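You operate a simulated robot arm through the tools that you are given. There is no shell and no other tool. Be economical: measure what you need, move in short steps, check, and stop when the job is done.

Carry out the task below with a simulated two-armed robot. There is one attempt and no reset: what you move stays moved.

TASK
Put the red card's dose in the open bag, clip and shelve it.
Fine: the bag with the green clip; green scoop, put back; shut that bin; upper rack shelf. Set down upright: bag with green clip.

Only the result counts: the job must be done as asked and must still hold three seconds after the hand-in. Knocking over, shifting, dropping, spilling or breaking anything else fails it.

THE ROBOT
Two 7-joint arms with two-finger parallel grippers on one trunk, on a base that drives. Base frame: it is fixed to the floor where the robot stands at the start and does not move with it; the origin is under the middle of the robot, x ahead of it, y to its left, z up. Units: m, degrees, N and s.
The left shoulder is at the start at [0.05, 0.168, 1.207], the right one opposite. With the tool pointing down near the work surface each hand reaches from about 0.1 to 0.66 m from the robot's upright axis, wherever it stands, measured 20 degrees to its own side. Places, roughly: bag with blue clip (11x8x15 cm) [0.7, 0.3, 1.4]; bag with green clip (11x8x15 cm) [0.4, -0.1, 0.9]; bag with red clip (11x8x15 cm) [0.7, 0.5, 1.4]; brown bin [0.5, 0.5, 0.8]; green bin [0.5, 0.2, 0.8]; red card [0.9, -0.1, 1.3]; upper rack shelf [0.8, 0.6, 1.3]; white bin [0.5, 0.8, 0.8]; white bin lid [0.6, 0.8, 1]; yellow bin [0.5, 1.1, 0.8]. Payload 1.57 kg a hand.
The TCP of each hand is the grasp point between the finger pads, 0.03 m short of the fingertips. In the tool frame z runs along the fingers and y along their closing line. The gripper opens to 0.08 m. The fingers are 0.017 m wide and 0.012 m thick; the gripper's body (0.04 by 0.082 m) begins 0.08 m behind the TCP.
Orientation is that of the tool frame in the base frame, as a unit quaternion [x, y, z, w]. With the fingers straight down and closing along the base's y, the tool's x points along the base's -x, its y along +y and its z along -z.

THE INTERFACE
- The arms move only by the tool jog_arm. It takes "left_commands", "right_commands" or both (then of equal length, played together; a hand with none holds still); each is a list of rows, each a list of 7 numbers: the shift along the tool's x, y, z in mm, then the turn, a rotation vector about the tool's x, y, z in degrees, then the finger opening in mm, from 0 to 80. In form: [[tx, ty, tz, rx, ry, rz, gripper], ...]. A call has 1 to 12 rows; each row is the pose to reach, as a shift and turn from the pose commanded when the call began, along the tool's axes at that moment. Rows are played at 5 a second. More than 0.05 m and 8.6 degrees between two rows, or a gripper value outside its range, and nothing of the call is played. A pose out of reach is approached as far as the arm can. The call stops where the force on the tool passes 90 N (or 10 N more than at its start, if that is more) or the arm is blocked; 0.2 s more then pass. The fingers move at their own pace (about 0.045 m/s each) and stop on an object; they squeeze with about 43 N. The grip force told is the motor's: it shows also when the fingers shut on nothing. Time passes only in rows, and 0.2 s behind the last, so rows that repeat a pose let the fingers close. It gives the time, the measured TCP pose, the force on the tool (base axes), the opening and the grip force at its end, in the units of the frame above (readings bear some noise), with the torque about the TCP (base axes, N m) and any sound that the robot's microphone picked up.
- Cameras (640 x 400 px; columns grow to the right, rows downward): "scene" is now at [0.1185, 0.0341, 1.4113]; the picture's right is [0.38, -0.92, 0.00], its down [-0.58, -0.24, -0.78] and it looks along [0.72, 0.30, -0.63] (base axes); focal length 214 px, centre (320, 200). "left" rides on the left gripper at [0.072, 0.007, -0.122] in its tool frame; the picture's right is [-0.09, 1.00, 0.00], its down [-0.84, -0.08, -0.54] and it looks along [-0.54, -0.05, 0.84] (tool axes); focal length 238 px, centre (320, 200). "right" rides on the right gripper at [0.072, -0.007, -0.122] in its tool frame; the picture's right is [0.09, 1.00, 0.00], its down [-0.84, 0.08, -0.54] and it looks along [-0.54, 0.05, 0.84] (tool axes); focal length 238 px, centre (320, 200). There is no depth. A picture from a camera that has moved, and an enlarged one, comes with that camera's place and axes in the base frame and with its lens.
- get_image(camera): a new picture of that camera. It takes no simulated time.
- move_column(by): slides the trunk up (or, below 0, down) by that many m; the arms and the scene camera ride with it, the base frame stays. It gives what a move gives, with no picture.
- roll_base(legs): drives the robot by 1 to 6 legs, each [ahead, left, turn to the left] in m, m and degrees, along the robot's own axes; the way and the turn of a leg run together, so that a leg with both is an arc; at most 1.5 m and 180 degrees a leg. The arms and the cameras ride along, it lands a little off, and it stops where it bumps. It gives what a move gives.
- turn_head(pan, tilt): turns the head with the scene camera to pan (to the left, within 80 degrees either way) and tilt (down, from -29 to 69), counted from straight ahead of the robot. It gives what a move gives.
- close_up(camera, box): a new picture of the part [left, top, right, bottom] of that camera's present view, enlarged. It takes no simulated time.
- job_done(): hands the job in; it is judged then, once.

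Go step by step. Nothing tells you exact positions but the pictures and the camera data: compare them with the known pose of the tool, close in by small moves and look again before you grip or let go. The budget is 120 turns and 100 pictures, counting those below and the enlarged ones. Unless the task says otherwise, let go and move clear before handing in, and close with one line.

The tools are called after ">>>" as name(argument=value, ...) on one line, values as JSON. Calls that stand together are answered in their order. jog_arm: Moves the arms, as the interface text tells. Its arguments: {"type":"object","properties":{"left_commands":{"type":"array","items":{"type":"array","items":{"type":"number"}}},"right_commands":{"type":"array","items":{"type":"array","items":{"type":"number"}}}},"required":[]} The other tools are called the same way: move_column (by) slides the trunk up or down; roll_base (legs) drives the base; turn_head (pan, tilt) turns the head that bears the scene camera; get_image (camera) takes a picture; close_up (camera, box) takes an enlarged picture of a part of a camera's view; job_done () hands the job in.

At the start:

```text
time_s: 0.0
left_tool_pos: [0.2728, 0.3607, 1.0003]
left_ee_rot: [0.0, 1.0, 0.0, 0.0]
left_contact_force: [-0.5, -0.2, -0.1]
left_wrist_torque: [0.01, -0.02, 0.04]
left_finger_gap: 0.0799
left_grip_force: 0.0
right_tool_pos: [0.4063, 0.0577, 0.9994]
right_ee_rot: [0.0, 1.0, 0.0, -0.001]
right_contact_force: [0.6, 0.1, 0.2]
right_wrist_torque: [-0.02, 0.01, 0.0]
right_finger_gap: 0.0803
right_grip_force: 0.1
trunk travel left (down, up): [-0.375, 0.068]
robot x, y, heading: [-0.0006, -0.0021, -0.0]
head pan, tilt: [22.6, 38.9]
```

scene: 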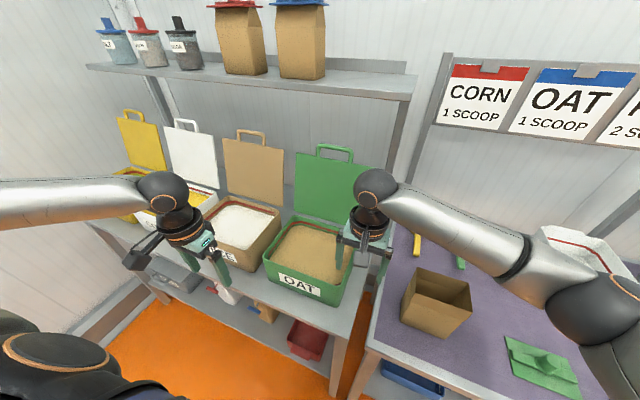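
right: 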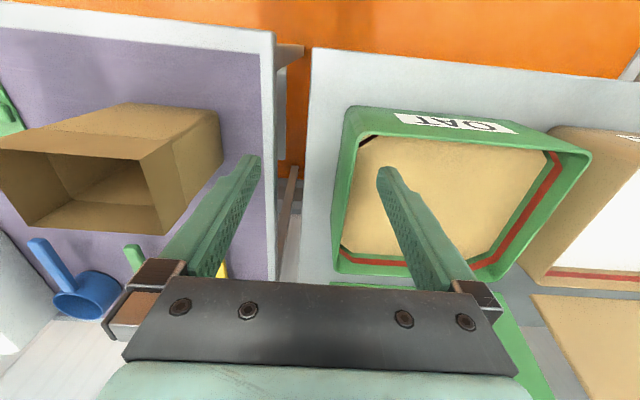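
left: 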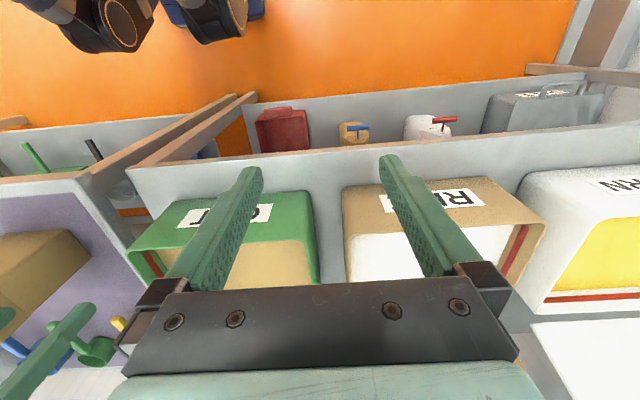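

I see the red card reads CORN, 1 SCOOP, and the white bin seems labelled corn. I'll look closer at the card, the bins and the table.

>>> close_up(camera="scene", box=[430, 50, 640, 180])

>>> turn_head(pan=-25, tilt=50)

>>> get_image(camera="scene")

>>> turn_head(pan=55, tilt=40)

>>> get_image(camera="scene")

```text
3.05 times, centred on (535, 115) of scene
camera zoom: at [0.1185, 0.0341, 1.4113], right [0.38, -0.92, 0.0], down [-0.58, -0.24, -0.78], along [0.72, 0.3, -0.63], focal length 654 px, centre (-335, 459)
```

zoom: 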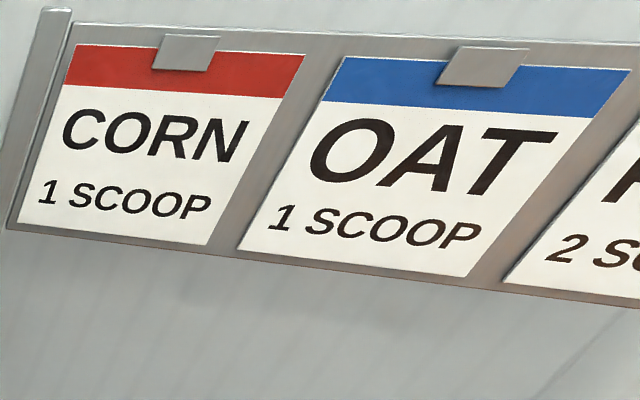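

```text
time_s: 1.1
left_tool_pos: [0.2727, 0.3603, 1.0003]
left_ee_rot: [0.0, 1.0, 0.0, 0.001]
left_contact_force: [-0.4, 0.1, -0.1]
left_wrist_torque: [0.0, -0.01, -0.01]
left_finger_gap: 0.0796
left_grip_force: 0.0
right_tool_pos: [0.4065, 0.0589, 0.9993]
right_ee_rot: [0.001, 1.0, 0.0, 0.001]
right_contact_force: [0.7, 0.3, 0.2]
right_wrist_torque: [0.03, 0.0, -0.02]
right_finger_gap: 0.0801
right_grip_force: 0.1
trunk travel left (down, up): [-0.375, 0.068]
robot x, y, heading: [0.0013, -0.0003, 0.0]
head pan, tilt: [-25.0, 50.0]
```

```text
95 pictures are left
camera scene: at [0.1092, -0.0313, 1.3956], right [-0.42, -0.91, 0.0], down [-0.69, 0.32, -0.64], along [0.58, -0.27, -0.77], focal length 214 px, centre (320, 200)
```

scene: 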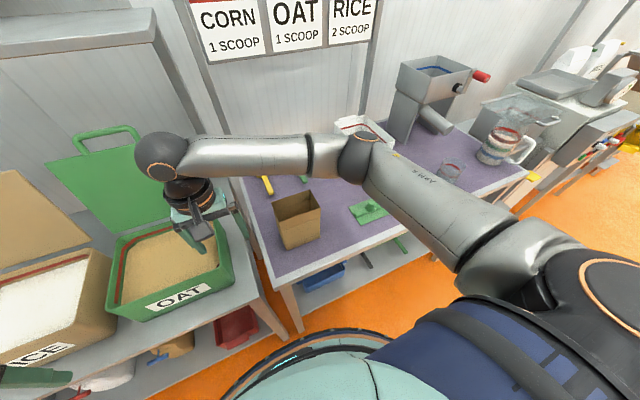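

```text
time_s: 2.7
left_tool_pos: [0.273, 0.3607, 0.9993]
left_ee_rot: [0.0, 1.0, 0.0, 0.0]
left_contact_force: [0.4, 0.2, -0.3]
left_wrist_torque: [0.0, -0.04, 0.02]
left_finger_gap: 0.0799
left_grip_force: 0.1
right_tool_pos: [0.4079, 0.0585, 0.9987]
right_ee_rot: [0.0, 1.0, 0.0, 0.0]
right_contact_force: [0.0, -0.7, 0.0]
right_wrist_torque: [0.0, 0.02, -0.01]
right_finger_gap: 0.0801
right_grip_force: 0.1
trunk travel left (down, up): [-0.375, 0.068]
robot x, y, heading: [0.0008, -0.0012, -0.1]
head pan, tilt: [55.0, 40.0]
```

```text
94 pictures are left
camera scene: at [0.0882, 0.0708, 1.4097], right [0.82, -0.57, 0.0], down [-0.37, -0.53, -0.77], along [0.44, 0.63, -0.64], focal length 214 px, centre (320, 200)
```

scene: 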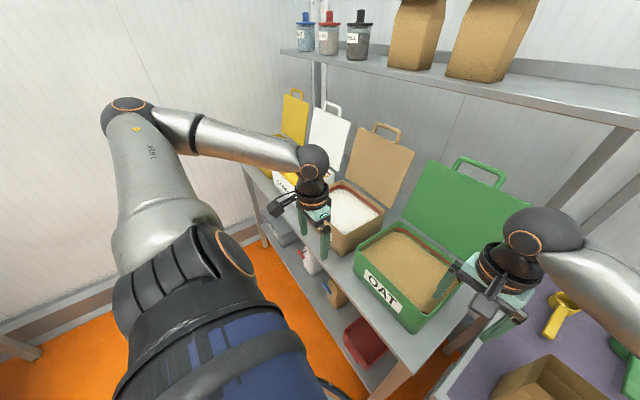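

The bag is the brown open one on the purple table, with scoops behind it and a green clip to its right. I'll lift the right hand back to look over the table with its camera.

>>> jog_arm(right_commands=[[0, 0, -45, 0, 0, 0, 80], [10, 0, -90, 0, 0, 0, 80], [20, -20, -130, 0, 0, 0, 80], [40, -60, -150, 0, 0, 0, 80], [60, -105, -160, 0, 0, 0, 80], [80, -150, -165, 0, 0, 0, 80], [100, -190, -165, 0, 0, 0, 80], [126, -210, -165, 0, 0, 0, 80], [126, -210, -165, 0, 0, 0, 80]])

>>> get_image(camera="right")

>>> turn_head(pan=0, tilt=45)

>>> get_image(camera="scene")

```text
refused: row 5 steps farther than a row can; nothing moved
```

```text
93 pictures are left
camera right: at [0.3358, 0.0511, 1.122], right [-0.09, 1.0, 0.0], down [0.84, 0.08, 0.54], along [0.54, 0.05, -0.84], focal length 238 px, centre (320, 200)
```

right: 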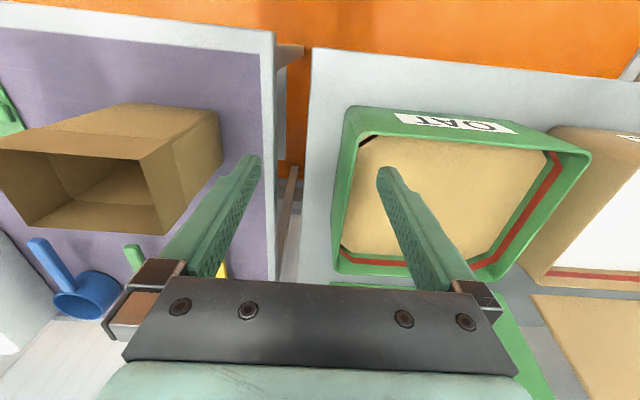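

```text
time_s: 3.9
left_tool_pos: [0.2734, 0.3602, 0.9995]
left_ee_rot: [0.0, 1.0, 0.001, 0.0]
left_contact_force: [-0.3, -0.1, 0.4]
left_wrist_torque: [-0.03, 0.01, -0.03]
left_finger_gap: 0.08
left_grip_force: 0.1
right_tool_pos: [0.4065, 0.058, 0.9998]
right_ee_rot: [0.0, 1.0, 0.0, 0.0]
right_contact_force: [0.0, -0.9, -0.6]
right_wrist_torque: [0.0, 0.03, 0.0]
right_finger_gap: 0.0801
right_grip_force: 0.0
trunk travel left (down, up): [-0.375, 0.068]
robot x, y, heading: [-0.0014, 0.0015, 0.1]
head pan, tilt: [0.0, 45.0]
```

```text
92 pictures are left
camera scene: at [0.1207, 0.0013, 1.4025], right [0.0, -1.0, 0.0], down [-0.71, 0.0, -0.71], along [0.71, 0.0, -0.71], focal length 214 px, centre (320, 200)
```

scene: 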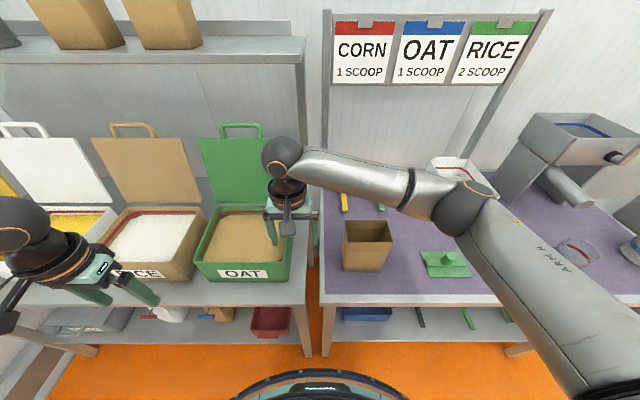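

The move was refused for a step that was a bit too long; I'll redo it with smaller steps.

>>> jog_arm(right_commands=[[0, 0, -45, 0, 0, 0, 80], [10, 0, -90, 0, 0, 0, 80], [20, -20, -130, 0, 0, 0, 80], [35, -60, -145, 0, 0, 0, 80], [50, -100, -155, 0, 0, 0, 80], [70, -140, -165, 0, 0, 0, 80], [90, -180, -165, 0, 0, 0, 80], [110, -215, -165, 0, 0, 0, 80], [126, -230, -165, 0, 0, 0, 80], [126, -230, -165, 0, 0, 0, 80]])

>>> get_image(camera="right")

>>> get_image(camera="scene")

```text
time_s: 6.1
left_tool_pos: [0.272, 0.3604, 1.0002]
left_ee_rot: [0.0, 1.0, 0.0, 0.0]
left_contact_force: [-0.9, 0.9, 0.5]
left_wrist_torque: [0.01, -0.02, 0.01]
left_finger_gap: 0.0801
left_grip_force: 0.1
right_tool_pos: [0.2791, -0.1724, 1.1642]
right_ee_rot: [0.0, 1.0, 0.0, 0.0]
right_contact_force: [-0.3, 0.3, 0.0]
right_wrist_torque: [-0.02, 0.02, -0.02]
right_finger_gap: 0.0802
right_grip_force: 0.0
trunk travel left (down, up): [-0.375, 0.068]
robot x, y, heading: [0.0015, 0.0002, 0.0]
head pan, tilt: [0.0, 45.0]
```

```text
91 pictures are left
camera right: at [0.2084, -0.1797, 1.2871], right [-0.09, 1.0, 0.0], down [0.84, 0.08, 0.54], along [0.54, 0.05, -0.84], focal length 238 px, centre (320, 200)
```

right: 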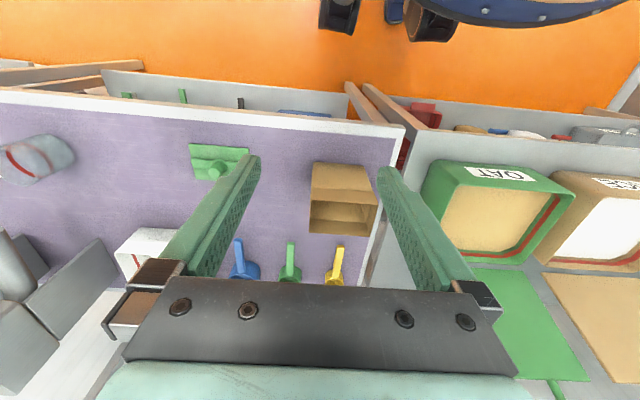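

```text
90 pictures are left
camera scene: at [0.1208, 0.0013, 1.4024], right [0.0, -1.0, 0.0], down [-0.71, 0.0, -0.71], along [0.71, 0.0, -0.71], focal length 214 px, centre (320, 200)
```

scene: 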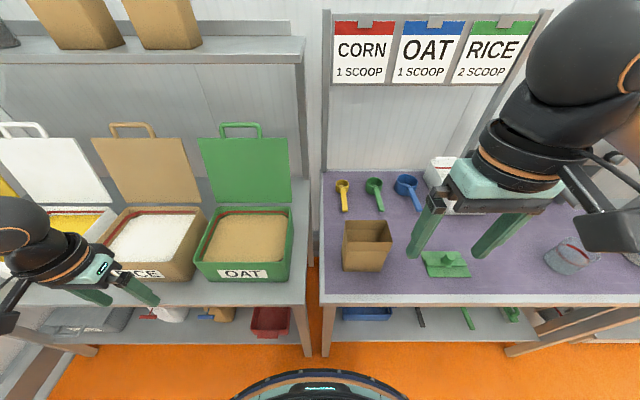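

>>> close_up(camera="scene", box=[320, 165, 480, 285])

>>> close_up(camera="scene", box=[0, 100, 300, 290])

```text
3.33 times, centred on (400, 225) of scene
camera zoom: at [0.1208, 0.0013, 1.4024], right [0.0, -1.0, 0.0], down [-0.71, 0.0, -0.71], along [0.71, 0.0, -0.71], focal length 715 px, centre (53, 117)
```

zoom: 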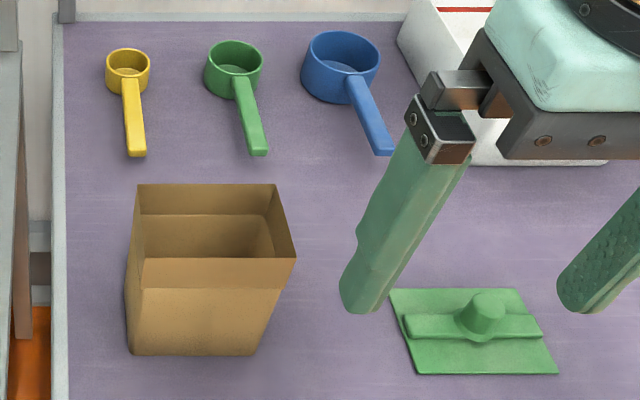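

```text
2.11 times, centred on (150, 195) of scene
camera zoom: at [0.1208, 0.0013, 1.4024], right [0.0, -1.0, 0.0], down [-0.71, 0.0, -0.71], along [0.71, 0.0, -0.71], focal length 452 px, centre (678, 210)
```

zoom: 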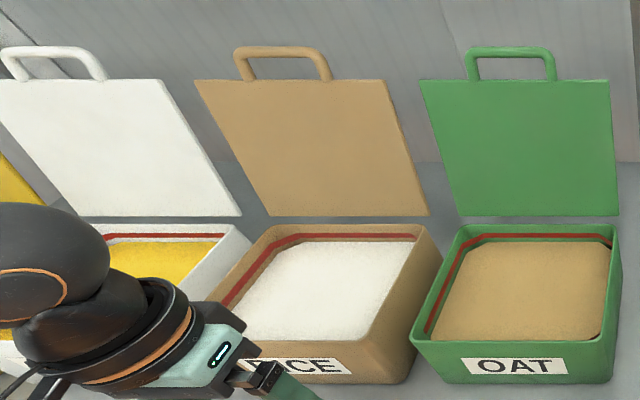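

The green scoop lies cup-up around [0.77, -0.21], with its handle toward me; the clip is a plate with a knob at about [0.42, -0.3]. I'll look at how the clips sit on the shelved bags, and at the white bin.

>>> turn_head(pan=40, tilt=0)

>>> get_image(camera="scene")

>>> close_up(camera="right", box=[180, 130, 400, 290])

```text
time_s: 7.2
left_tool_pos: [0.2717, 0.3602, 1.0006]
left_ee_rot: [0.0, 1.0, -0.001, 0.0]
left_contact_force: [0.0, 0.3, -0.1]
left_wrist_torque: [-0.04, -0.01, 0.01]
left_finger_gap: 0.0799
left_grip_force: 0.1
right_tool_pos: [0.2798, -0.1726, 1.1642]
right_ee_rot: [0.0, 1.0, 0.0, 0.0]
right_contact_force: [-0.1, -0.6, -0.3]
right_wrist_torque: [-0.01, -0.01, 0.01]
right_finger_gap: 0.0801
right_grip_force: 0.0
trunk travel left (down, up): [-0.375, 0.068]
robot x, y, heading: [0.0014, 0.0002, -0.1]
head pan, tilt: [40.0, 0.0]
```

```text
87 pictures are left
camera scene: at [0.1084, 0.059, 1.4734], right [0.64, -0.77, 0.0], down [0.0, 0.0, -1.0], along [0.77, 0.64, 0.0], focal length 214 px, centre (320, 200)
```

scene: 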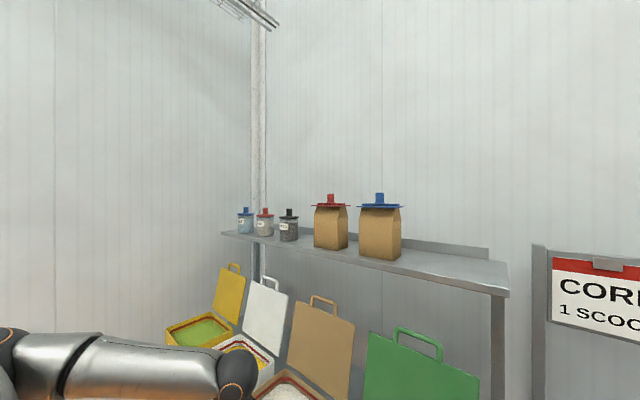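

```text
2.50 times, centred on (290, 210) of right
camera zoom: at [0.2086, -0.1795, 1.2871], right [-0.09, 1.0, 0.0], down [0.84, 0.08, 0.54], along [0.54, 0.05, -0.84], focal length 596 px, centre (395, 175)
```

zoom: 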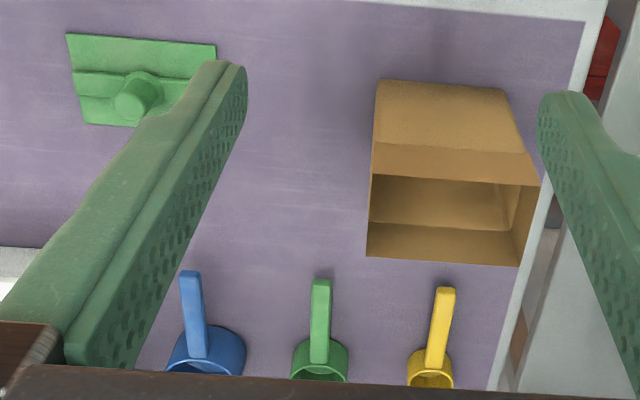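

>>> close_up(camera="scene", box=[220, 180, 520, 300])

>>> close_up(camera="scene", box=[150, 250, 310, 390])

```text
2.13 times, centred on (370, 240) of scene
camera zoom: at [0.1084, 0.059, 1.4734], right [0.64, -0.77, 0.0], down [0.0, 0.0, -1.0], along [0.77, 0.64, 0.0], focal length 458 px, centre (213, 115)
```

zoom: 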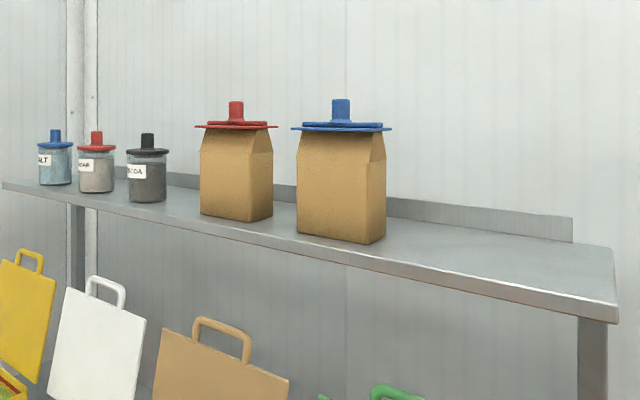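

```text
2.86 times, centred on (230, 320) of scene
camera zoom: at [0.1084, 0.059, 1.4734], right [0.64, -0.77, 0.0], down [0.0, 0.0, -1.0], along [0.77, 0.64, 0.0], focal length 613 px, centre (577, -143)
```

zoom: 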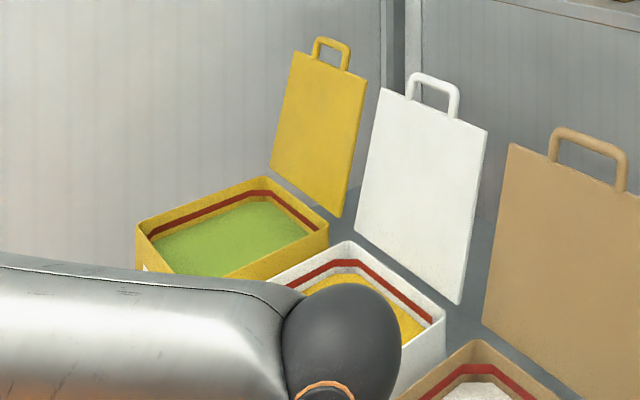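

The clips sit as caps on the bag tops with a knob for lifting. I'll use the left hand for the scoop: raise it, pitch it 30° forward, then drive right.

>>> jog_arm(left_commands=[[0, 0, -40, 0, 0, 0, 80], [0, 0, -80, 0, 0, 0, 80], [0, 0, -110, 0, -7.5, 0, 80], [0, 0, -120, 0, -15, 0, 80], [0, 0, -120, 0, -22.5, 0, 80], [0, 0, -120, 0, -30, 0, 80], [0, 0, -120, 0, -30, 0, 80]])

>>> roll_base(legs=[[0, -0.42, 0]])

>>> turn_head(pan=15, tilt=45)

>>> get_image(camera="scene")

>>> get_image(camera="left")

```text
time_s: 8.8
left_tool_pos: [0.2839, 0.3735, 1.1282]
left_ee_rot: [0.0, 0.966, 0.0, 0.26]
left_contact_force: [0.2, -0.2, -0.9]
left_wrist_torque: [0.01, 0.01, 0.0]
left_finger_gap: 0.08
left_grip_force: 0.0
left hand out of reach, approached as far as the arm can: row 6, 7
right_tool_pos: [0.2792, -0.1732, 1.1659]
right_ee_rot: [0.0, 1.0, 0.001, 0.0]
right_contact_force: [-0.5, -0.3, 0.3]
right_wrist_torque: [0.0, 0.0, -0.01]
right_finger_gap: 0.0802
right_grip_force: 0.1
trunk travel left (down, up): [-0.375, 0.068]
robot x, y, heading: [0.001, 0.0009, 0.1]
head pan, tilt: [40.0, 0.0]
```

```text
time_s: 13.1
left_tool_pos: [0.2844, -0.049, 1.1288]
left_ee_rot: [0.001, 0.966, -0.001, 0.258]
left_contact_force: [0.4, 0.2, -0.1]
left_wrist_torque: [0.03, -0.02, -0.01]
left_finger_gap: 0.0802
left_grip_force: 0.0
right_tool_pos: [0.2786, -0.5923, 1.1633]
right_ee_rot: [0.001, 1.0, 0.0, 0.0]
right_contact_force: [-0.4, 0.2, -0.9]
right_wrist_torque: [-0.01, 0.02, 0.01]
right_finger_gap: 0.0801
right_grip_force: 0.0
trunk travel left (down, up): [-0.375, 0.068]
robot x, y, heading: [0.0009, -0.4193, -0.1]
head pan, tilt: [40.0, 0.0]
```

```text
time_s: 14.2
left_tool_pos: [0.2841, -0.049, 1.1295]
left_ee_rot: [0.001, 0.966, 0.0, 0.259]
left_contact_force: [0.0, 0.6, 0.1]
left_wrist_torque: [-0.01, 0.0, 0.03]
left_finger_gap: 0.0799
left_grip_force: 0.1
right_tool_pos: [0.2787, -0.594, 1.1648]
right_ee_rot: [0.001, 1.0, 0.001, 0.0]
right_contact_force: [-0.2, 0.1, 0.1]
right_wrist_torque: [-0.02, -0.01, 0.01]
right_finger_gap: 0.0798
right_grip_force: 0.1
trunk travel left (down, up): [-0.375, 0.068]
robot x, y, heading: [-0.0005, -0.4213, -0.1]
head pan, tilt: [15.0, 45.0]
```

```text
83 pictures are left
camera scene: at [0.1175, -0.3988, 1.4025], right [0.26, -0.97, 0.0], down [-0.68, -0.18, -0.71], along [0.68, 0.18, -0.71], focal length 214 px, centre (320, 200)
```

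scene: 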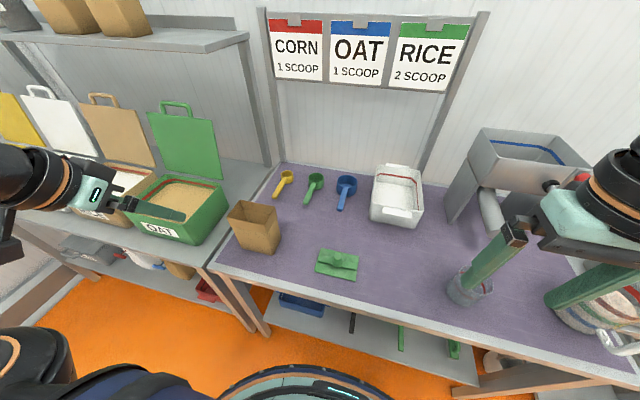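

```text
82 pictures are left
camera left: at [0.161, -0.0418, 1.2], right [0.08, 1.0, 0.05], down [0.45, -0.08, 0.89], along [0.89, -0.05, -0.46], focal length 238 px, centre (320, 200)
```

left: 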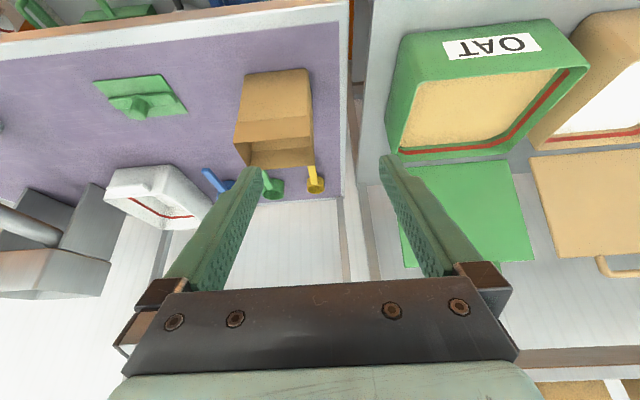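

>>> close_up(camera="scene", box=[220, 160, 380, 290])

```text
3.08 times, centred on (300, 225) of scene
camera zoom: at [0.1175, -0.3988, 1.4025], right [0.26, -0.97, 0.0], down [-0.68, -0.18, -0.71], along [0.68, 0.18, -0.71], focal length 660 px, centre (382, 123)
```

zoom: 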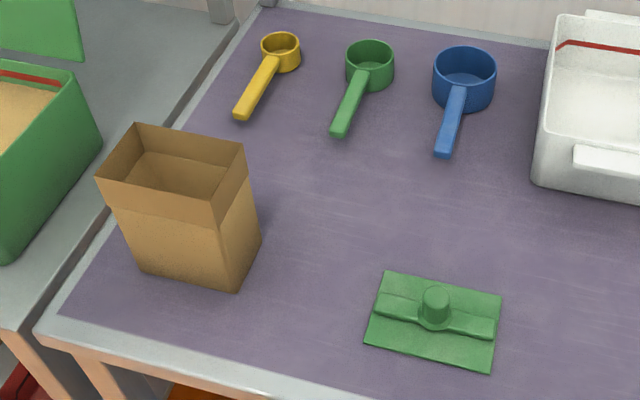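

I place the green scoop's handle along x at y≈-0.211 from x 0.62 to 0.72, z≈0.85, with the cup at x≈0.76. I'll bring the left hand over there, staying high over the bag.

>>> jog_arm(left_commands=[[0, -50, 0, 0, 0, 0, 50], [0, -98, 0, 0, 0, 0, 50], [-26, -135, 15, 0, 0, 0, 50], [-60, -162, 35, 0, 0, 0, 50], [-100, -162, 57, 0, 0, 0, 50], [-139, -162, 80, 0, 0, 0, 50], [-177, -162, 102, 0, 0, 0, 50], [-216, -162, 125, 0, 0, 0, 50], [-241, -162, 162, 0, 0, 0, 50], [-243, -162, 208, 0, 0, 0, 50], [-236, -162, 251, 0, 0, 0, 50], [-236, -162, 251, 0, 0, 0, 50]])

>>> get_image(camera="left")

>>> close_up(camera="scene", box=[220, 120, 400, 270])

```text
time_s: 16.8
left_tool_pos: [0.6109, -0.2061, 1.0309]
left_ee_rot: [0.001, 0.966, 0.0, 0.259]
left_contact_force: [-0.1, -0.5, -0.4]
left_wrist_torque: [0.03, -0.01, 0.01]
left_finger_gap: 0.05
left_grip_force: 0.1
left hand out of reach, approached as far as the arm can: row 1, 2, 3, 11, 12
right_tool_pos: [0.2785, -0.594, 1.1652]
right_ee_rot: [0.001, 1.0, 0.0, 0.001]
right_contact_force: [-0.1, 0.3, 1.2]
right_wrist_torque: [-0.01, -0.01, 0.01]
right_finger_gap: 0.08
right_grip_force: 0.0
trunk travel left (down, up): [-0.375, 0.068]
robot x, y, heading: [-0.0013, -0.4223, -0.2]
head pan, tilt: [15.0, 45.0]
```

```text
80 pictures are left
camera left: at [0.4876, -0.2, 1.1017], right [0.08, 1.0, 0.04], down [0.45, -0.08, 0.89], along [0.89, -0.05, -0.46], focal length 238 px, centre (320, 200)
```

left: 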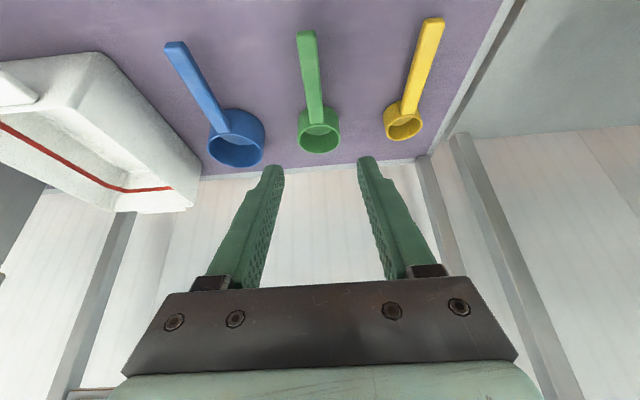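

```text
2.67 times, centred on (310, 195) of scene
camera zoom: at [0.1174, -0.399, 1.4025], right [0.26, -0.97, 0.0], down [-0.68, -0.18, -0.71], along [0.68, 0.18, -0.71], focal length 572 px, centre (347, 213)
```

zoom: 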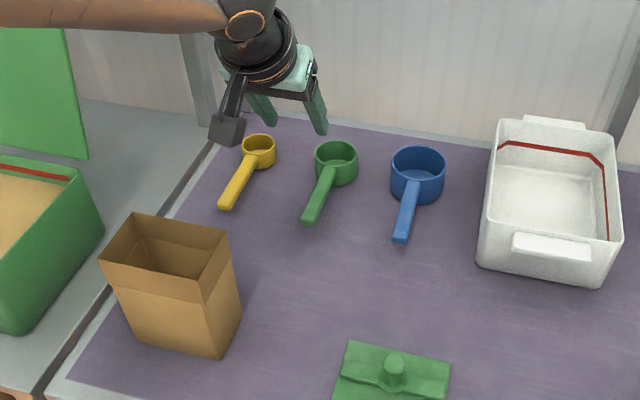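

Scoop handle confirmed at y≈-0.211, end at x≈0.617. The reach is at its edge, so I'll roll 4 cm ahead and descend straight down over the handle.

>>> roll_base(legs=[[0.04, 0, 0]])

>>> jog_arm(left_commands=[[23, -2, 37, 0, 0, 0, 50], [46, -4, 73, 0, 0, 0, 50], [69, -4, 110, 0, 0, 0, 50], [69, -4, 110, 0, 0, 0, 50]])

>>> get_image(camera="left")

>>> close_up(camera="scene", box=[240, 120, 400, 240])

```text
time_s: 17.7
left_tool_pos: [0.6518, -0.207, 1.0302]
left_ee_rot: [0.001, 0.966, -0.001, 0.258]
left_contact_force: [-0.7, -0.4, -0.3]
left_wrist_torque: [0.04, 0.01, -0.02]
left_finger_gap: 0.0499
left_grip_force: 0.0
right_tool_pos: [0.3192, -0.5934, 1.1641]
right_ee_rot: [0.001, 1.0, 0.0, 0.0]
right_contact_force: [-0.5, -0.1, 0.9]
right_wrist_torque: [-0.01, 0.03, 0.02]
right_finger_gap: 0.0803
right_grip_force: 0.1
trunk travel left (down, up): [-0.375, 0.068]
robot x, y, heading: [0.0384, -0.4207, -0.2]
head pan, tilt: [15.0, 45.0]
```

```text
time_s: 18.7
left_tool_pos: [0.609, -0.1851, 0.939]
left_ee_rot: [0.0, 0.966, -0.001, 0.258]
left_contact_force: [0.4, 0.2, 0.7]
left_wrist_torque: [-0.01, 0.02, 0.0]
left_finger_gap: 0.0497
left_grip_force: 0.1
left hand out of reach, approached as far as the arm can: row 1, 2, 3, 4
right_tool_pos: [0.3175, -0.5938, 1.1639]
right_ee_rot: [0.0, 1.0, 0.0, 0.001]
right_contact_force: [0.1, 0.0, -0.4]
right_wrist_torque: [-0.02, 0.02, 0.02]
right_finger_gap: 0.0799
right_grip_force: 0.0
trunk travel left (down, up): [-0.375, 0.068]
robot x, y, heading: [0.0401, -0.4198, -0.1]
head pan, tilt: [15.0, 45.0]
```

```text
78 pictures are left
camera left: at [0.4855, -0.1769, 1.0097], right [0.08, 1.0, 0.04], down [0.45, -0.08, 0.89], along [0.89, -0.05, -0.46], focal length 238 px, centre (320, 200)
```

left: 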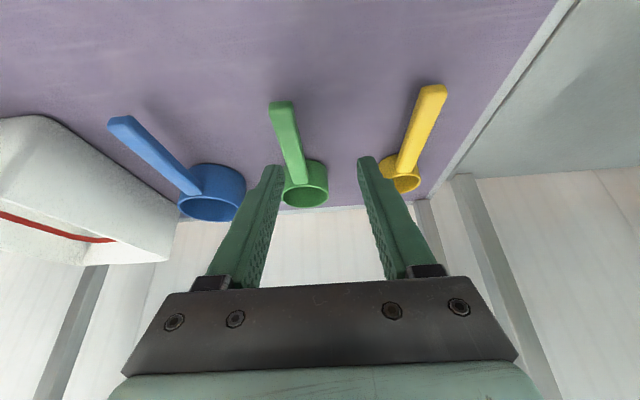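

```text
3.33 times, centred on (320, 180) of scene
camera zoom: at [0.1572, -0.399, 1.4025], right [0.26, -0.97, 0.0], down [-0.68, -0.18, -0.71], along [0.68, 0.18, -0.71], focal length 715 px, centre (320, 267)
```

zoom: 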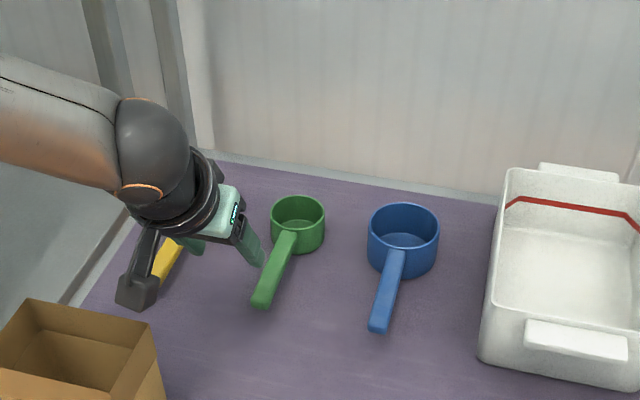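

The forward pitch limits reach here, so I'll turn the tool back to straight down, where the reach is longer.

>>> jog_arm(left_commands=[[0, 0, -40, 0, 6, 0, 50], [0, 0, -40, 0, 12, 0, 50], [0, 0, -40, 0, 18, 0, 50], [0, 0, -40, 0, 24, 0, 50], [0, 0, -40, 0, 30, 0, 50], [0, 0, -40, 0, 30, 0, 50]])

```text
time_s: 20.1
left_tool_pos: [0.5647, -0.1673, 0.9853]
left_ee_rot: [0.002, 1.0, -0.001, 0.0]
left_contact_force: [0.0, 0.4, -0.3]
left_wrist_torque: [0.01, -0.01, 0.0]
left_finger_gap: 0.0499
left_grip_force: 0.1
left hand out of reach, approached as far as the arm can: row 4, 5, 6
right_tool_pos: [0.3186, -0.5945, 1.1635]
right_ee_rot: [0.001, 1.0, -0.001, 0.0]
right_contact_force: [-0.2, 0.1, 1.0]
right_wrist_torque: [0.0, 0.02, -0.01]
right_finger_gap: 0.0798
right_grip_force: 0.1
trunk travel left (down, up): [-0.375, 0.068]
robot x, y, heading: [0.0397, -0.422, -0.4]
head pan, tilt: [15.0, 45.0]
```

The reach at this trunk height is short; lowering the trunk should extend it. I'll pull the hand up and back first, then lower 0.17 m.

>>> jog_arm(left_commands=[[20, 0, -40, 0, 0, 0, 50], [45, 0, -80, 0, 0, 0, 50], [70, -10, -120, 0, 0, 0, 50], [90, -20, -160, 0, 0, 0, 50], [90, -20, -160, 0, 0, 0, 50]])

>>> move_column(by=-0.17)

>>> get_image(camera="scene")

```text
time_s: 21.3
left_tool_pos: [0.4726, -0.1855, 1.1467]
left_ee_rot: [0.002, 1.0, -0.001, -0.001]
left_contact_force: [0.1, -0.7, -0.1]
left_wrist_torque: [0.01, -0.01, 0.03]
left_finger_gap: 0.0499
left_grip_force: 0.0
right_tool_pos: [0.3186, -0.5937, 1.165]
right_ee_rot: [0.002, 1.0, 0.0, -0.001]
right_contact_force: [-0.6, 0.2, 0.8]
right_wrist_torque: [-0.01, 0.0, 0.03]
right_finger_gap: 0.0798
right_grip_force: 0.0
trunk travel left (down, up): [-0.375, 0.068]
robot x, y, heading: [0.0364, -0.4206, 0.1]
head pan, tilt: [15.0, 45.0]
```

```text
time_s: 23.0
left_tool_pos: [0.4828, -0.1877, 0.9987]
left_ee_rot: [0.003, 1.0, -0.002, 0.027]
left_contact_force: [1.8, 2.3, 26.7]
left_wrist_torque: [0.92, -0.18, 0.02]
left_finger_gap: 0.0513
left_grip_force: 0.7
right_tool_pos: [0.3184, -0.5942, 0.9996]
right_ee_rot: [0.002, 1.0, 0.0, 0.0]
right_contact_force: [0.4, -0.9, 0.9]
right_wrist_torque: [0.01, -0.01, 0.0]
right_finger_gap: 0.0801
right_grip_force: 0.1
trunk travel left (down, up): [-0.209, 0.233]
robot x, y, heading: [0.0394, -0.4191, -0.2]
head pan, tilt: [15.0, 45.0]
stopped: the force on the tool passed its limit at 97 N (the readings are from after the stop); the commanded pose is now the measured one
```

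```text
76 pictures are left
camera scene: at [0.1572, -0.3988, 1.2364], right [0.26, -0.97, 0.0], down [-0.68, -0.18, -0.71], along [0.68, 0.18, -0.71], focal length 214 px, centre (320, 200)
```

scene: 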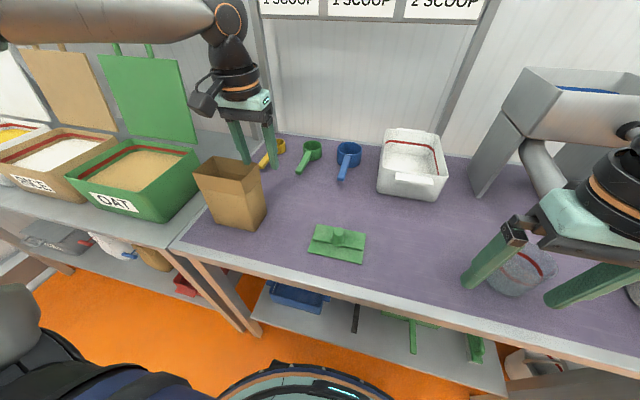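

The left fingers touched something, most likely the bag's rim; I'll lift straight up and check the bag.

>>> jog_arm(left_commands=[[0, 0, -30, 0, 0, 0, 50], [0, 0, -60, 0, 0, 0, 50], [0, 0, -90, 0, 0, 0, 50]])

>>> get_image(camera="left")

>>> close_up(camera="scene", box=[170, 120, 370, 270])

```text
time_s: 23.8
left_tool_pos: [0.4733, -0.1868, 1.0841]
left_ee_rot: [0.003, 1.0, -0.002, 0.02]
left_contact_force: [-0.7, 0.2, 0.2]
left_wrist_torque: [-0.03, 0.01, -0.01]
left_finger_gap: 0.0499
left_grip_force: 0.2
right_tool_pos: [0.3179, -0.5927, 0.9999]
right_ee_rot: [0.0, 1.0, 0.0, 0.0]
right_contact_force: [-0.7, 0.1, -0.4]
right_wrist_torque: [0.01, 0.02, -0.03]
right_finger_gap: 0.0798
right_grip_force: 0.1
trunk travel left (down, up): [-0.209, 0.233]
robot x, y, heading: [0.0437, -0.4208, -0.1]
head pan, tilt: [15.0, 45.0]
```

```text
75 pictures are left
camera left: at [0.3972, -0.1788, 1.2032], right [0.1, 1.0, 0.0], down [0.81, -0.08, 0.58], along [0.57, -0.06, -0.82], focal length 238 px, centre (320, 200)
```

left: 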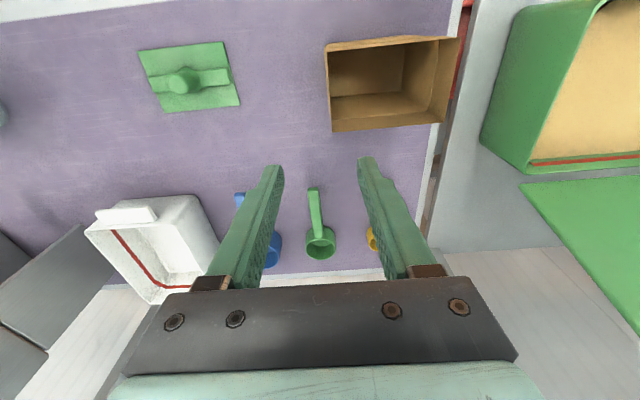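

```text
2.67 times, centred on (270, 195) of scene
camera zoom: at [0.1569, -0.399, 1.2367], right [0.26, -0.97, 0.0], down [-0.68, -0.18, -0.71], along [0.68, 0.18, -0.71], focal length 572 px, centre (453, 213)
```

zoom: 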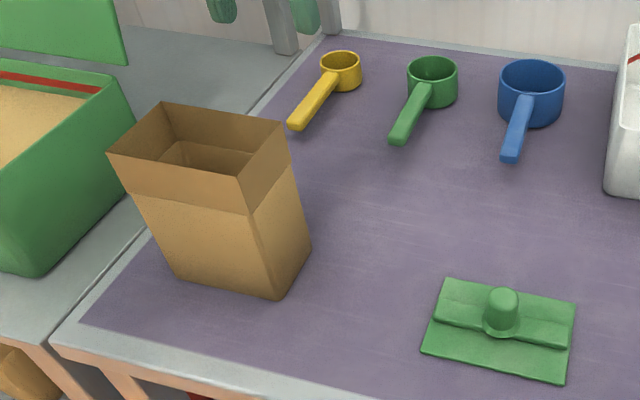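

The bag is upright with its rim at about x 0.41–0.48, y -0.18 to -0.07, and its place is unchanged. Now forward over the scoop handle and down.

>>> jog_arm(left_commands=[[-45, -8, 0, 0, 2.3, 0, 50], [-90, -16, 0, 0, 2.3, 0, 50], [-130, -24, 20, 0, 2.3, 0, 50], [-160, -24, 60, 0, 2.3, 0, 50], [-175, -24, 105, 0, 2.3, 0, 50], [-175, -24, 150, 0, 2.3, 0, 50], [-175, -24, 180, 0, 2.3, 0, 50], [-175, -24, 180, 0, 2.3, 0, 50]])

>>> get_image(camera="left")

>>> close_up(camera="scene", box=[220, 80, 420, 230])

```text
time_s: 25.6
left_tool_pos: [0.5816, -0.1737, 0.9163]
left_ee_rot: [0.003, 1.0, -0.002, 0.001]
left_contact_force: [0.0, -0.7, 0.8]
left_wrist_torque: [0.0, -0.02, -0.02]
left_finger_gap: 0.05
left_grip_force: 0.1
left hand out of reach, approached as far as the arm can: row 2, 3, 4, 5, 6, 7, 8
right_tool_pos: [0.3176, -0.594, 0.9985]
right_ee_rot: [0.0, 1.0, 0.0, 0.0]
right_contact_force: [-0.3, -0.2, 0.5]
right_wrist_torque: [-0.02, 0.0, 0.01]
right_finger_gap: 0.0799
right_grip_force: 0.0
trunk travel left (down, up): [-0.209, 0.233]
robot x, y, heading: [0.038, -0.4216, -0.4]
head pan, tilt: [15.0, 45.0]
```

```text
73 pictures are left
camera left: at [0.5104, -0.1665, 1.0394], right [0.1, 1.0, -0.01], down [0.84, -0.08, 0.54], along [0.54, -0.06, -0.84], focal length 238 px, centre (320, 200)
```

left: 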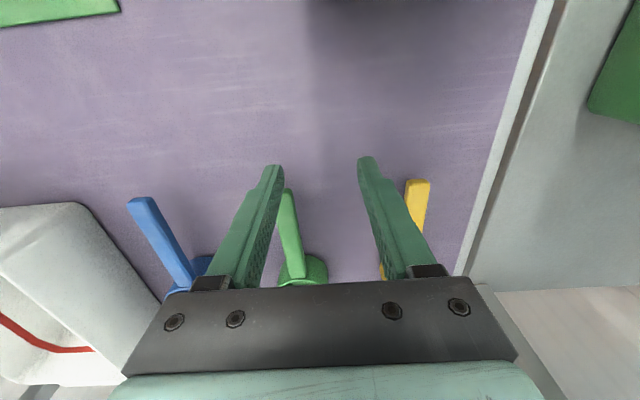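

```text
2.67 times, centred on (320, 155) of scene
camera zoom: at [0.1573, -0.3987, 1.2367], right [0.26, -0.97, 0.0], down [-0.68, -0.18, -0.71], along [0.68, 0.18, -0.71], focal length 572 px, centre (320, 320)
```

zoom: 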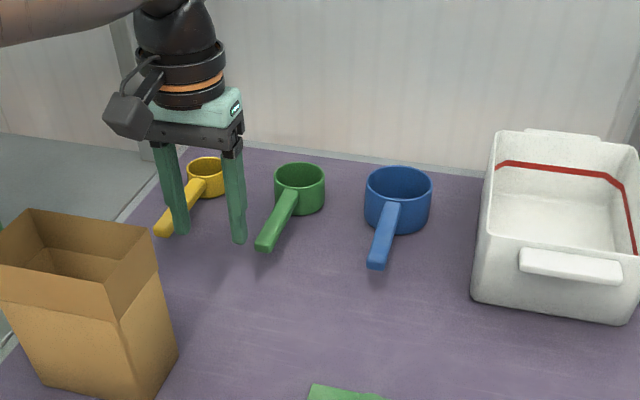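

Still short of the handle by 7 cm. I'll look at the left arm's configuration to understand the limit.

>>> turn_head(pan=35, tilt=20)

>>> get_image(camera="scene")

```text
time_s: 26.5
left_tool_pos: [0.5829, -0.1736, 0.9172]
left_ee_rot: [0.001, 1.0, -0.002, 0.002]
left_contact_force: [0.2, -0.6, 0.6]
left_wrist_torque: [0.01, 0.0, 0.0]
left_finger_gap: 0.05
left_grip_force: 0.1
right_tool_pos: [0.3187, -0.5941, 0.9995]
right_ee_rot: [0.001, 1.0, 0.0, 0.0]
right_contact_force: [0.0, 0.0, -1.2]
right_wrist_torque: [0.02, -0.03, 0.04]
right_finger_gap: 0.0801
right_grip_force: 0.1
trunk travel left (down, up): [-0.209, 0.233]
robot x, y, heading: [0.039, -0.4208, 0.0]
head pan, tilt: [35.0, 20.0]
```

```text
71 pictures are left
camera scene: at [0.155, -0.3665, 1.2753], right [0.57, -0.82, 0.0], down [-0.28, -0.2, -0.94], along [0.77, 0.54, -0.34], focal length 214 px, centre (320, 200)
```

scene: 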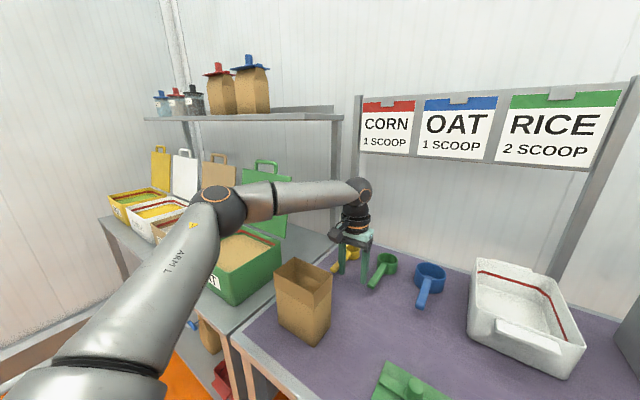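

The arm isn't stretched out (the elbow is well bent), so some joint limit is biting. I'll test whether a small yaw of the tool lets it reach farther.

>>> jog_arm(left_commands=[[0, 0, 0, 0, 0, -8, 50], [0, 0, 0, 0, 0, -16, 50], [-20, -10, 0, 0, 0, -16, 50], [-40, -20, 0, 0, 0, -16, 50], [-40, -20, 0, 0, 0, -16, 50]])

>>> jog_arm(left_commands=[[0, 0, 0, 0, 0, 8, 50], [0, 0, 0, 0, 0, 16, 50], [0, 0, 0, 0, 0, 24, 50], [0, 0, 0, 0, 0, 32, 50], [-20, -10, 0, 0, 0, 32, 50], [-40, -20, 0, 0, 0, 32, 50], [-40, -20, 0, 0, 0, 32, 50]])

```text
time_s: 27.7
left_tool_pos: [0.5824, -0.1736, 0.9151]
left_ee_rot: [-0.138, 0.99, -0.003, 0.001]
left_contact_force: [-0.9, -0.4, -0.8]
left_wrist_torque: [-0.01, -0.01, -0.01]
left_finger_gap: 0.0504
left_grip_force: 0.1
left hand out of reach, approached as far as the arm can: row 3, 4, 5
right_tool_pos: [0.3175, -0.5938, 0.9997]
right_ee_rot: [0.001, 1.0, 0.0, 0.0]
right_contact_force: [0.0, -0.2, 0.5]
right_wrist_torque: [0.01, -0.02, -0.01]
right_finger_gap: 0.0801
right_grip_force: 0.0
trunk travel left (down, up): [-0.209, 0.233]
robot x, y, heading: [0.0381, -0.418, -0.0]
head pan, tilt: [35.0, 20.0]
```

```text
time_s: 29.3
left_tool_pos: [0.5873, -0.1652, 0.9173]
left_ee_rot: [0.142, 0.99, -0.002, 0.001]
left_contact_force: [0.1, 1.2, 0.0]
left_wrist_torque: [0.04, 0.01, 0.01]
left_finger_gap: 0.0503
left_grip_force: 0.0
left hand out of reach, approached as far as the arm can: row 5, 6, 7
right_tool_pos: [0.3171, -0.5933, 0.9994]
right_ee_rot: [0.0, 1.0, 0.0, 0.0]
right_contact_force: [0.0, 0.7, 0.8]
right_wrist_torque: [0.02, 0.0, 0.01]
right_finger_gap: 0.0801
right_grip_force: 0.0
trunk travel left (down, up): [-0.209, 0.233]
robot x, y, heading: [0.0403, -0.4235, -0.1]
head pan, tilt: [35.0, 20.0]
```

The reach is a sphere of about 0.5 m around the shoulder, so I'll turn the robot right to bring the left shoulder forward. First retract up and back with yaw undone.

>>> jog_arm(left_commands=[[0, 0, -45, 0, 0, -8, 50], [0, 0, -90, 0, 0, -16, 50], [10, 0, -130, 0, 0, -16, 50], [50, 0, -160, 0, 0, -16, 50], [98, 0, -165, 0, 0, -16, 50], [145, 0, -165, 0, 0, -16, 50], [145, 0, -165, 0, 0, -16, 50]])

>>> roll_base(legs=[[-0.01, 0.1, 0], [0, 0, -35]])

>>> turn_head(pan=45, tilt=45)

>>> get_image(camera="scene")

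```text
time_s: 30.9
left_tool_pos: [0.4456, -0.1243, 1.0822]
left_ee_rot: [0.002, 1.0, -0.003, 0.0]
left_contact_force: [0.4, 0.2, 0.6]
left_wrist_torque: [-0.01, 0.02, 0.01]
left_finger_gap: 0.0501
left_grip_force: 0.1
left hand out of reach, approached as far as the arm can: row 2, 3
right_tool_pos: [0.318, -0.5937, 1.0]
right_ee_rot: [0.001, 1.0, 0.0, 0.0]
right_contact_force: [0.6, 0.7, -0.9]
right_wrist_torque: [0.0, 0.0, 0.0]
right_finger_gap: 0.0797
right_grip_force: 0.2
trunk travel left (down, up): [-0.209, 0.233]
robot x, y, heading: [0.0358, -0.4182, 0.1]
head pan, tilt: [35.0, 20.0]
```

```text
time_s: 34.1
left_tool_pos: [0.5329, -0.3048, 1.0824]
left_ee_rot: [0.298, 0.955, -0.002, 0.0]
left_contact_force: [-0.4, -0.7, -0.4]
left_wrist_torque: [-0.01, 0.0, -0.04]
left_finger_gap: 0.0495
left_grip_force: 0.0
right_tool_pos: [0.1612, -0.6211, 0.9989]
right_ee_rot: [0.296, 0.955, 0.0, 0.0]
right_contact_force: [0.2, -0.7, 0.2]
right_wrist_torque: [-0.03, 0.01, -0.03]
right_finger_gap: 0.0799
right_grip_force: 0.0
trunk travel left (down, up): [-0.209, 0.233]
robot x, y, heading: [0.027, -0.3192, -34.7]
head pan, tilt: [35.0, 20.0]
```

```text
time_s: 35.0
left_tool_pos: [0.5343, -0.3048, 1.0829]
left_ee_rot: [0.298, 0.955, -0.004, -0.001]
left_contact_force: [0.2, 0.1, -0.7]
left_wrist_torque: [-0.01, 0.01, 0.01]
left_finger_gap: 0.0502
left_grip_force: 0.0
right_tool_pos: [0.1626, -0.6207, 0.9984]
right_ee_rot: [0.296, 0.955, 0.001, 0.0]
right_contact_force: [-0.3, 0.4, 0.3]
right_wrist_torque: [0.01, 0.03, 0.01]
right_finger_gap: 0.0799
right_grip_force: 0.1
trunk travel left (down, up): [-0.209, 0.233]
robot x, y, heading: [0.0325, -0.3197, -34.2]
head pan, tilt: [45.0, 45.0]
```

```text
70 pictures are left
camera scene: at [0.1416, -0.3276, 1.2368], right [0.18, -0.98, 0.0], down [-0.69, -0.13, -0.71], along [0.7, 0.13, -0.71], focal length 214 px, centre (320, 200)
```

scene: 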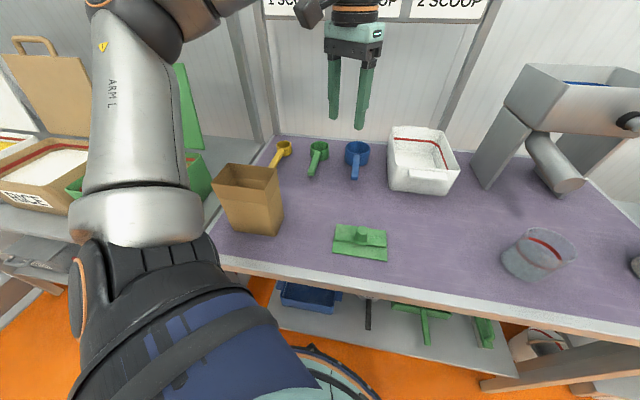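

Now I rotate the tool back square to the handle and move above it.

>>> jog_arm(left_commands=[[-8, 28, 0, 0, 0, -7, 50], [-15, 56, 0, 0, 0, -14, 50], [-23, 84, 0, 0, 0, -21, 50], [-30, 112, 20, 0, 0, -28, 50], [-38, 140, 50, 0, 0, -34.6, 50], [-38, 140, 95, 0, 0, -34.6, 50], [-38, 140, 135, 0, 0, -34.6, 50], [-38, 140, 160, 0, 0, -34.6, 50], [-38, 140, 160, 0, 0, -34.6, 50]])

>>> get_image(camera="left")

>>> close_up(camera="scene", box=[240, 70, 420, 205])

```text
time_s: 37.0
left_tool_pos: [0.6463, -0.2134, 0.9202]
left_ee_rot: [0.0, 1.0, -0.003, -0.001]
left_contact_force: [0.1, 0.0, 0.4]
left_wrist_torque: [-0.02, 0.01, -0.03]
left_finger_gap: 0.0501
left_grip_force: 0.0
right_tool_pos: [0.1625, -0.6209, 1.0006]
right_ee_rot: [0.298, 0.955, -0.001, 0.0]
right_contact_force: [0.8, 0.0, 0.5]
right_wrist_torque: [0.02, 0.04, 0.02]
right_finger_gap: 0.0798
right_grip_force: 0.0
trunk travel left (down, up): [-0.209, 0.233]
robot x, y, heading: [0.0315, -0.3221, -34.8]
head pan, tilt: [45.0, 45.0]
```

```text
69 pictures are left
camera left: at [0.5727, -0.2065, 1.0426], right [0.09, 1.0, 0.0], down [0.84, -0.07, 0.54], along [0.54, -0.05, -0.84], focal length 238 px, centre (320, 200)
```

left: 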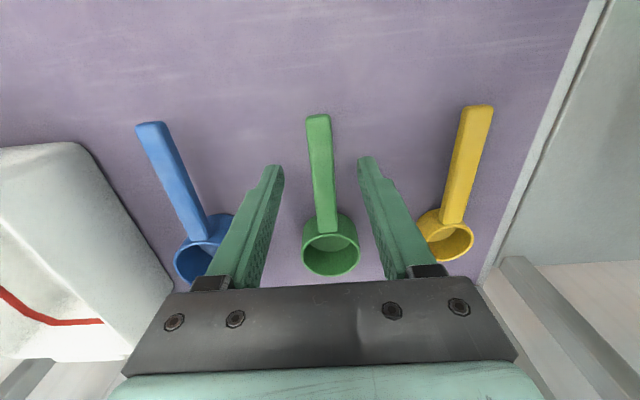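

```text
2.96 times, centred on (330, 138) of scene
camera zoom: at [0.1416, -0.3276, 1.2367], right [0.18, -0.98, 0.0], down [-0.7, -0.13, -0.71], along [0.7, 0.13, -0.71], focal length 636 px, centre (290, 385)
```

zoom: 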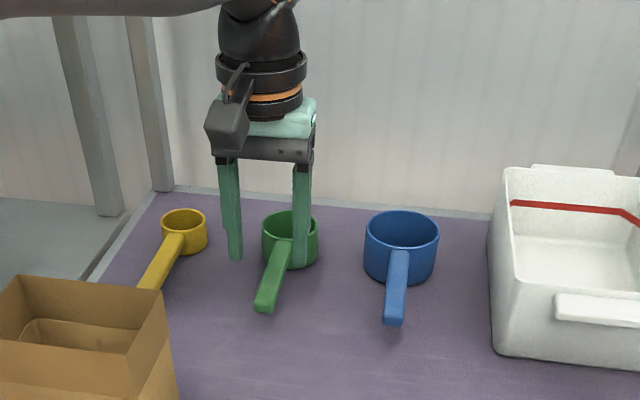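

Aligned: the handle is centred between the fingers at y≈-0.213. Descend to z≈0.857 and look.

>>> jog_arm(left_commands=[[0, 0, 30, 0, 0, 0, 50], [0, 0, 50, 0, 0, 0, 50], [0, 0, 62, 0, 0, 0, 50], [0, 0, 62, 0, 0, 0, 50]])

>>> close_up(camera="scene", box=[270, 110, 390, 200])

>>> get_image(camera="left")

```text
time_s: 38.0
left_tool_pos: [0.6428, -0.2121, 0.8582]
left_ee_rot: [0.0, 1.0, -0.002, -0.001]
left_contact_force: [0.4, -0.1, 0.2]
left_wrist_torque: [-0.04, 0.03, -0.01]
left_finger_gap: 0.0498
left_grip_force: 0.0
right_tool_pos: [0.162, -0.6212, 1.0001]
right_ee_rot: [0.296, 0.955, 0.001, 0.0]
right_contact_force: [0.9, -0.9, 0.1]
right_wrist_torque: [-0.01, -0.04, 0.02]
right_finger_gap: 0.0801
right_grip_force: 0.1
trunk travel left (down, up): [-0.209, 0.233]
robot x, y, heading: [0.0315, -0.3212, -34.4]
head pan, tilt: [45.0, 45.0]
```

```text
4.44 times, centred on (330, 155) of scene
camera zoom: at [0.1416, -0.3276, 1.2367], right [0.18, -0.98, 0.0], down [-0.7, -0.13, -0.71], along [0.7, 0.13, -0.71], focal length 953 px, centre (276, 400)
```

zoom: 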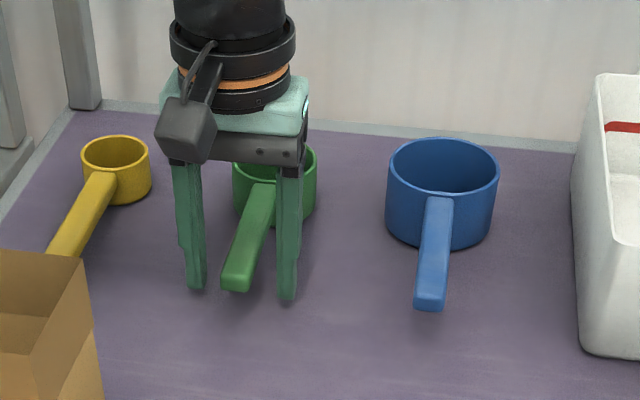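

```text
66 pictures are left
camera left: at [0.5711, -0.2054, 0.9821], right [0.09, 1.0, 0.0], down [0.84, -0.07, 0.54], along [0.54, -0.05, -0.84], focal length 238 px, centre (320, 200)
```

left: 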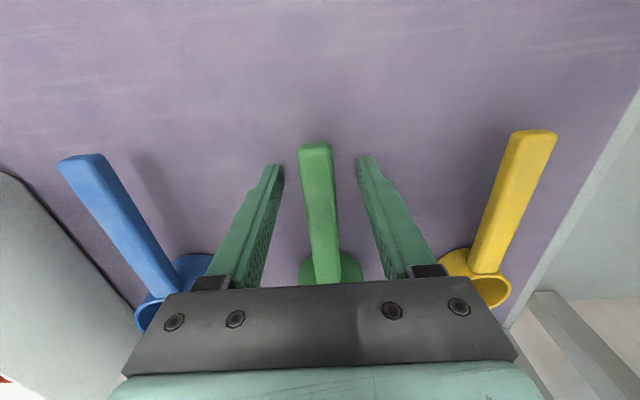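

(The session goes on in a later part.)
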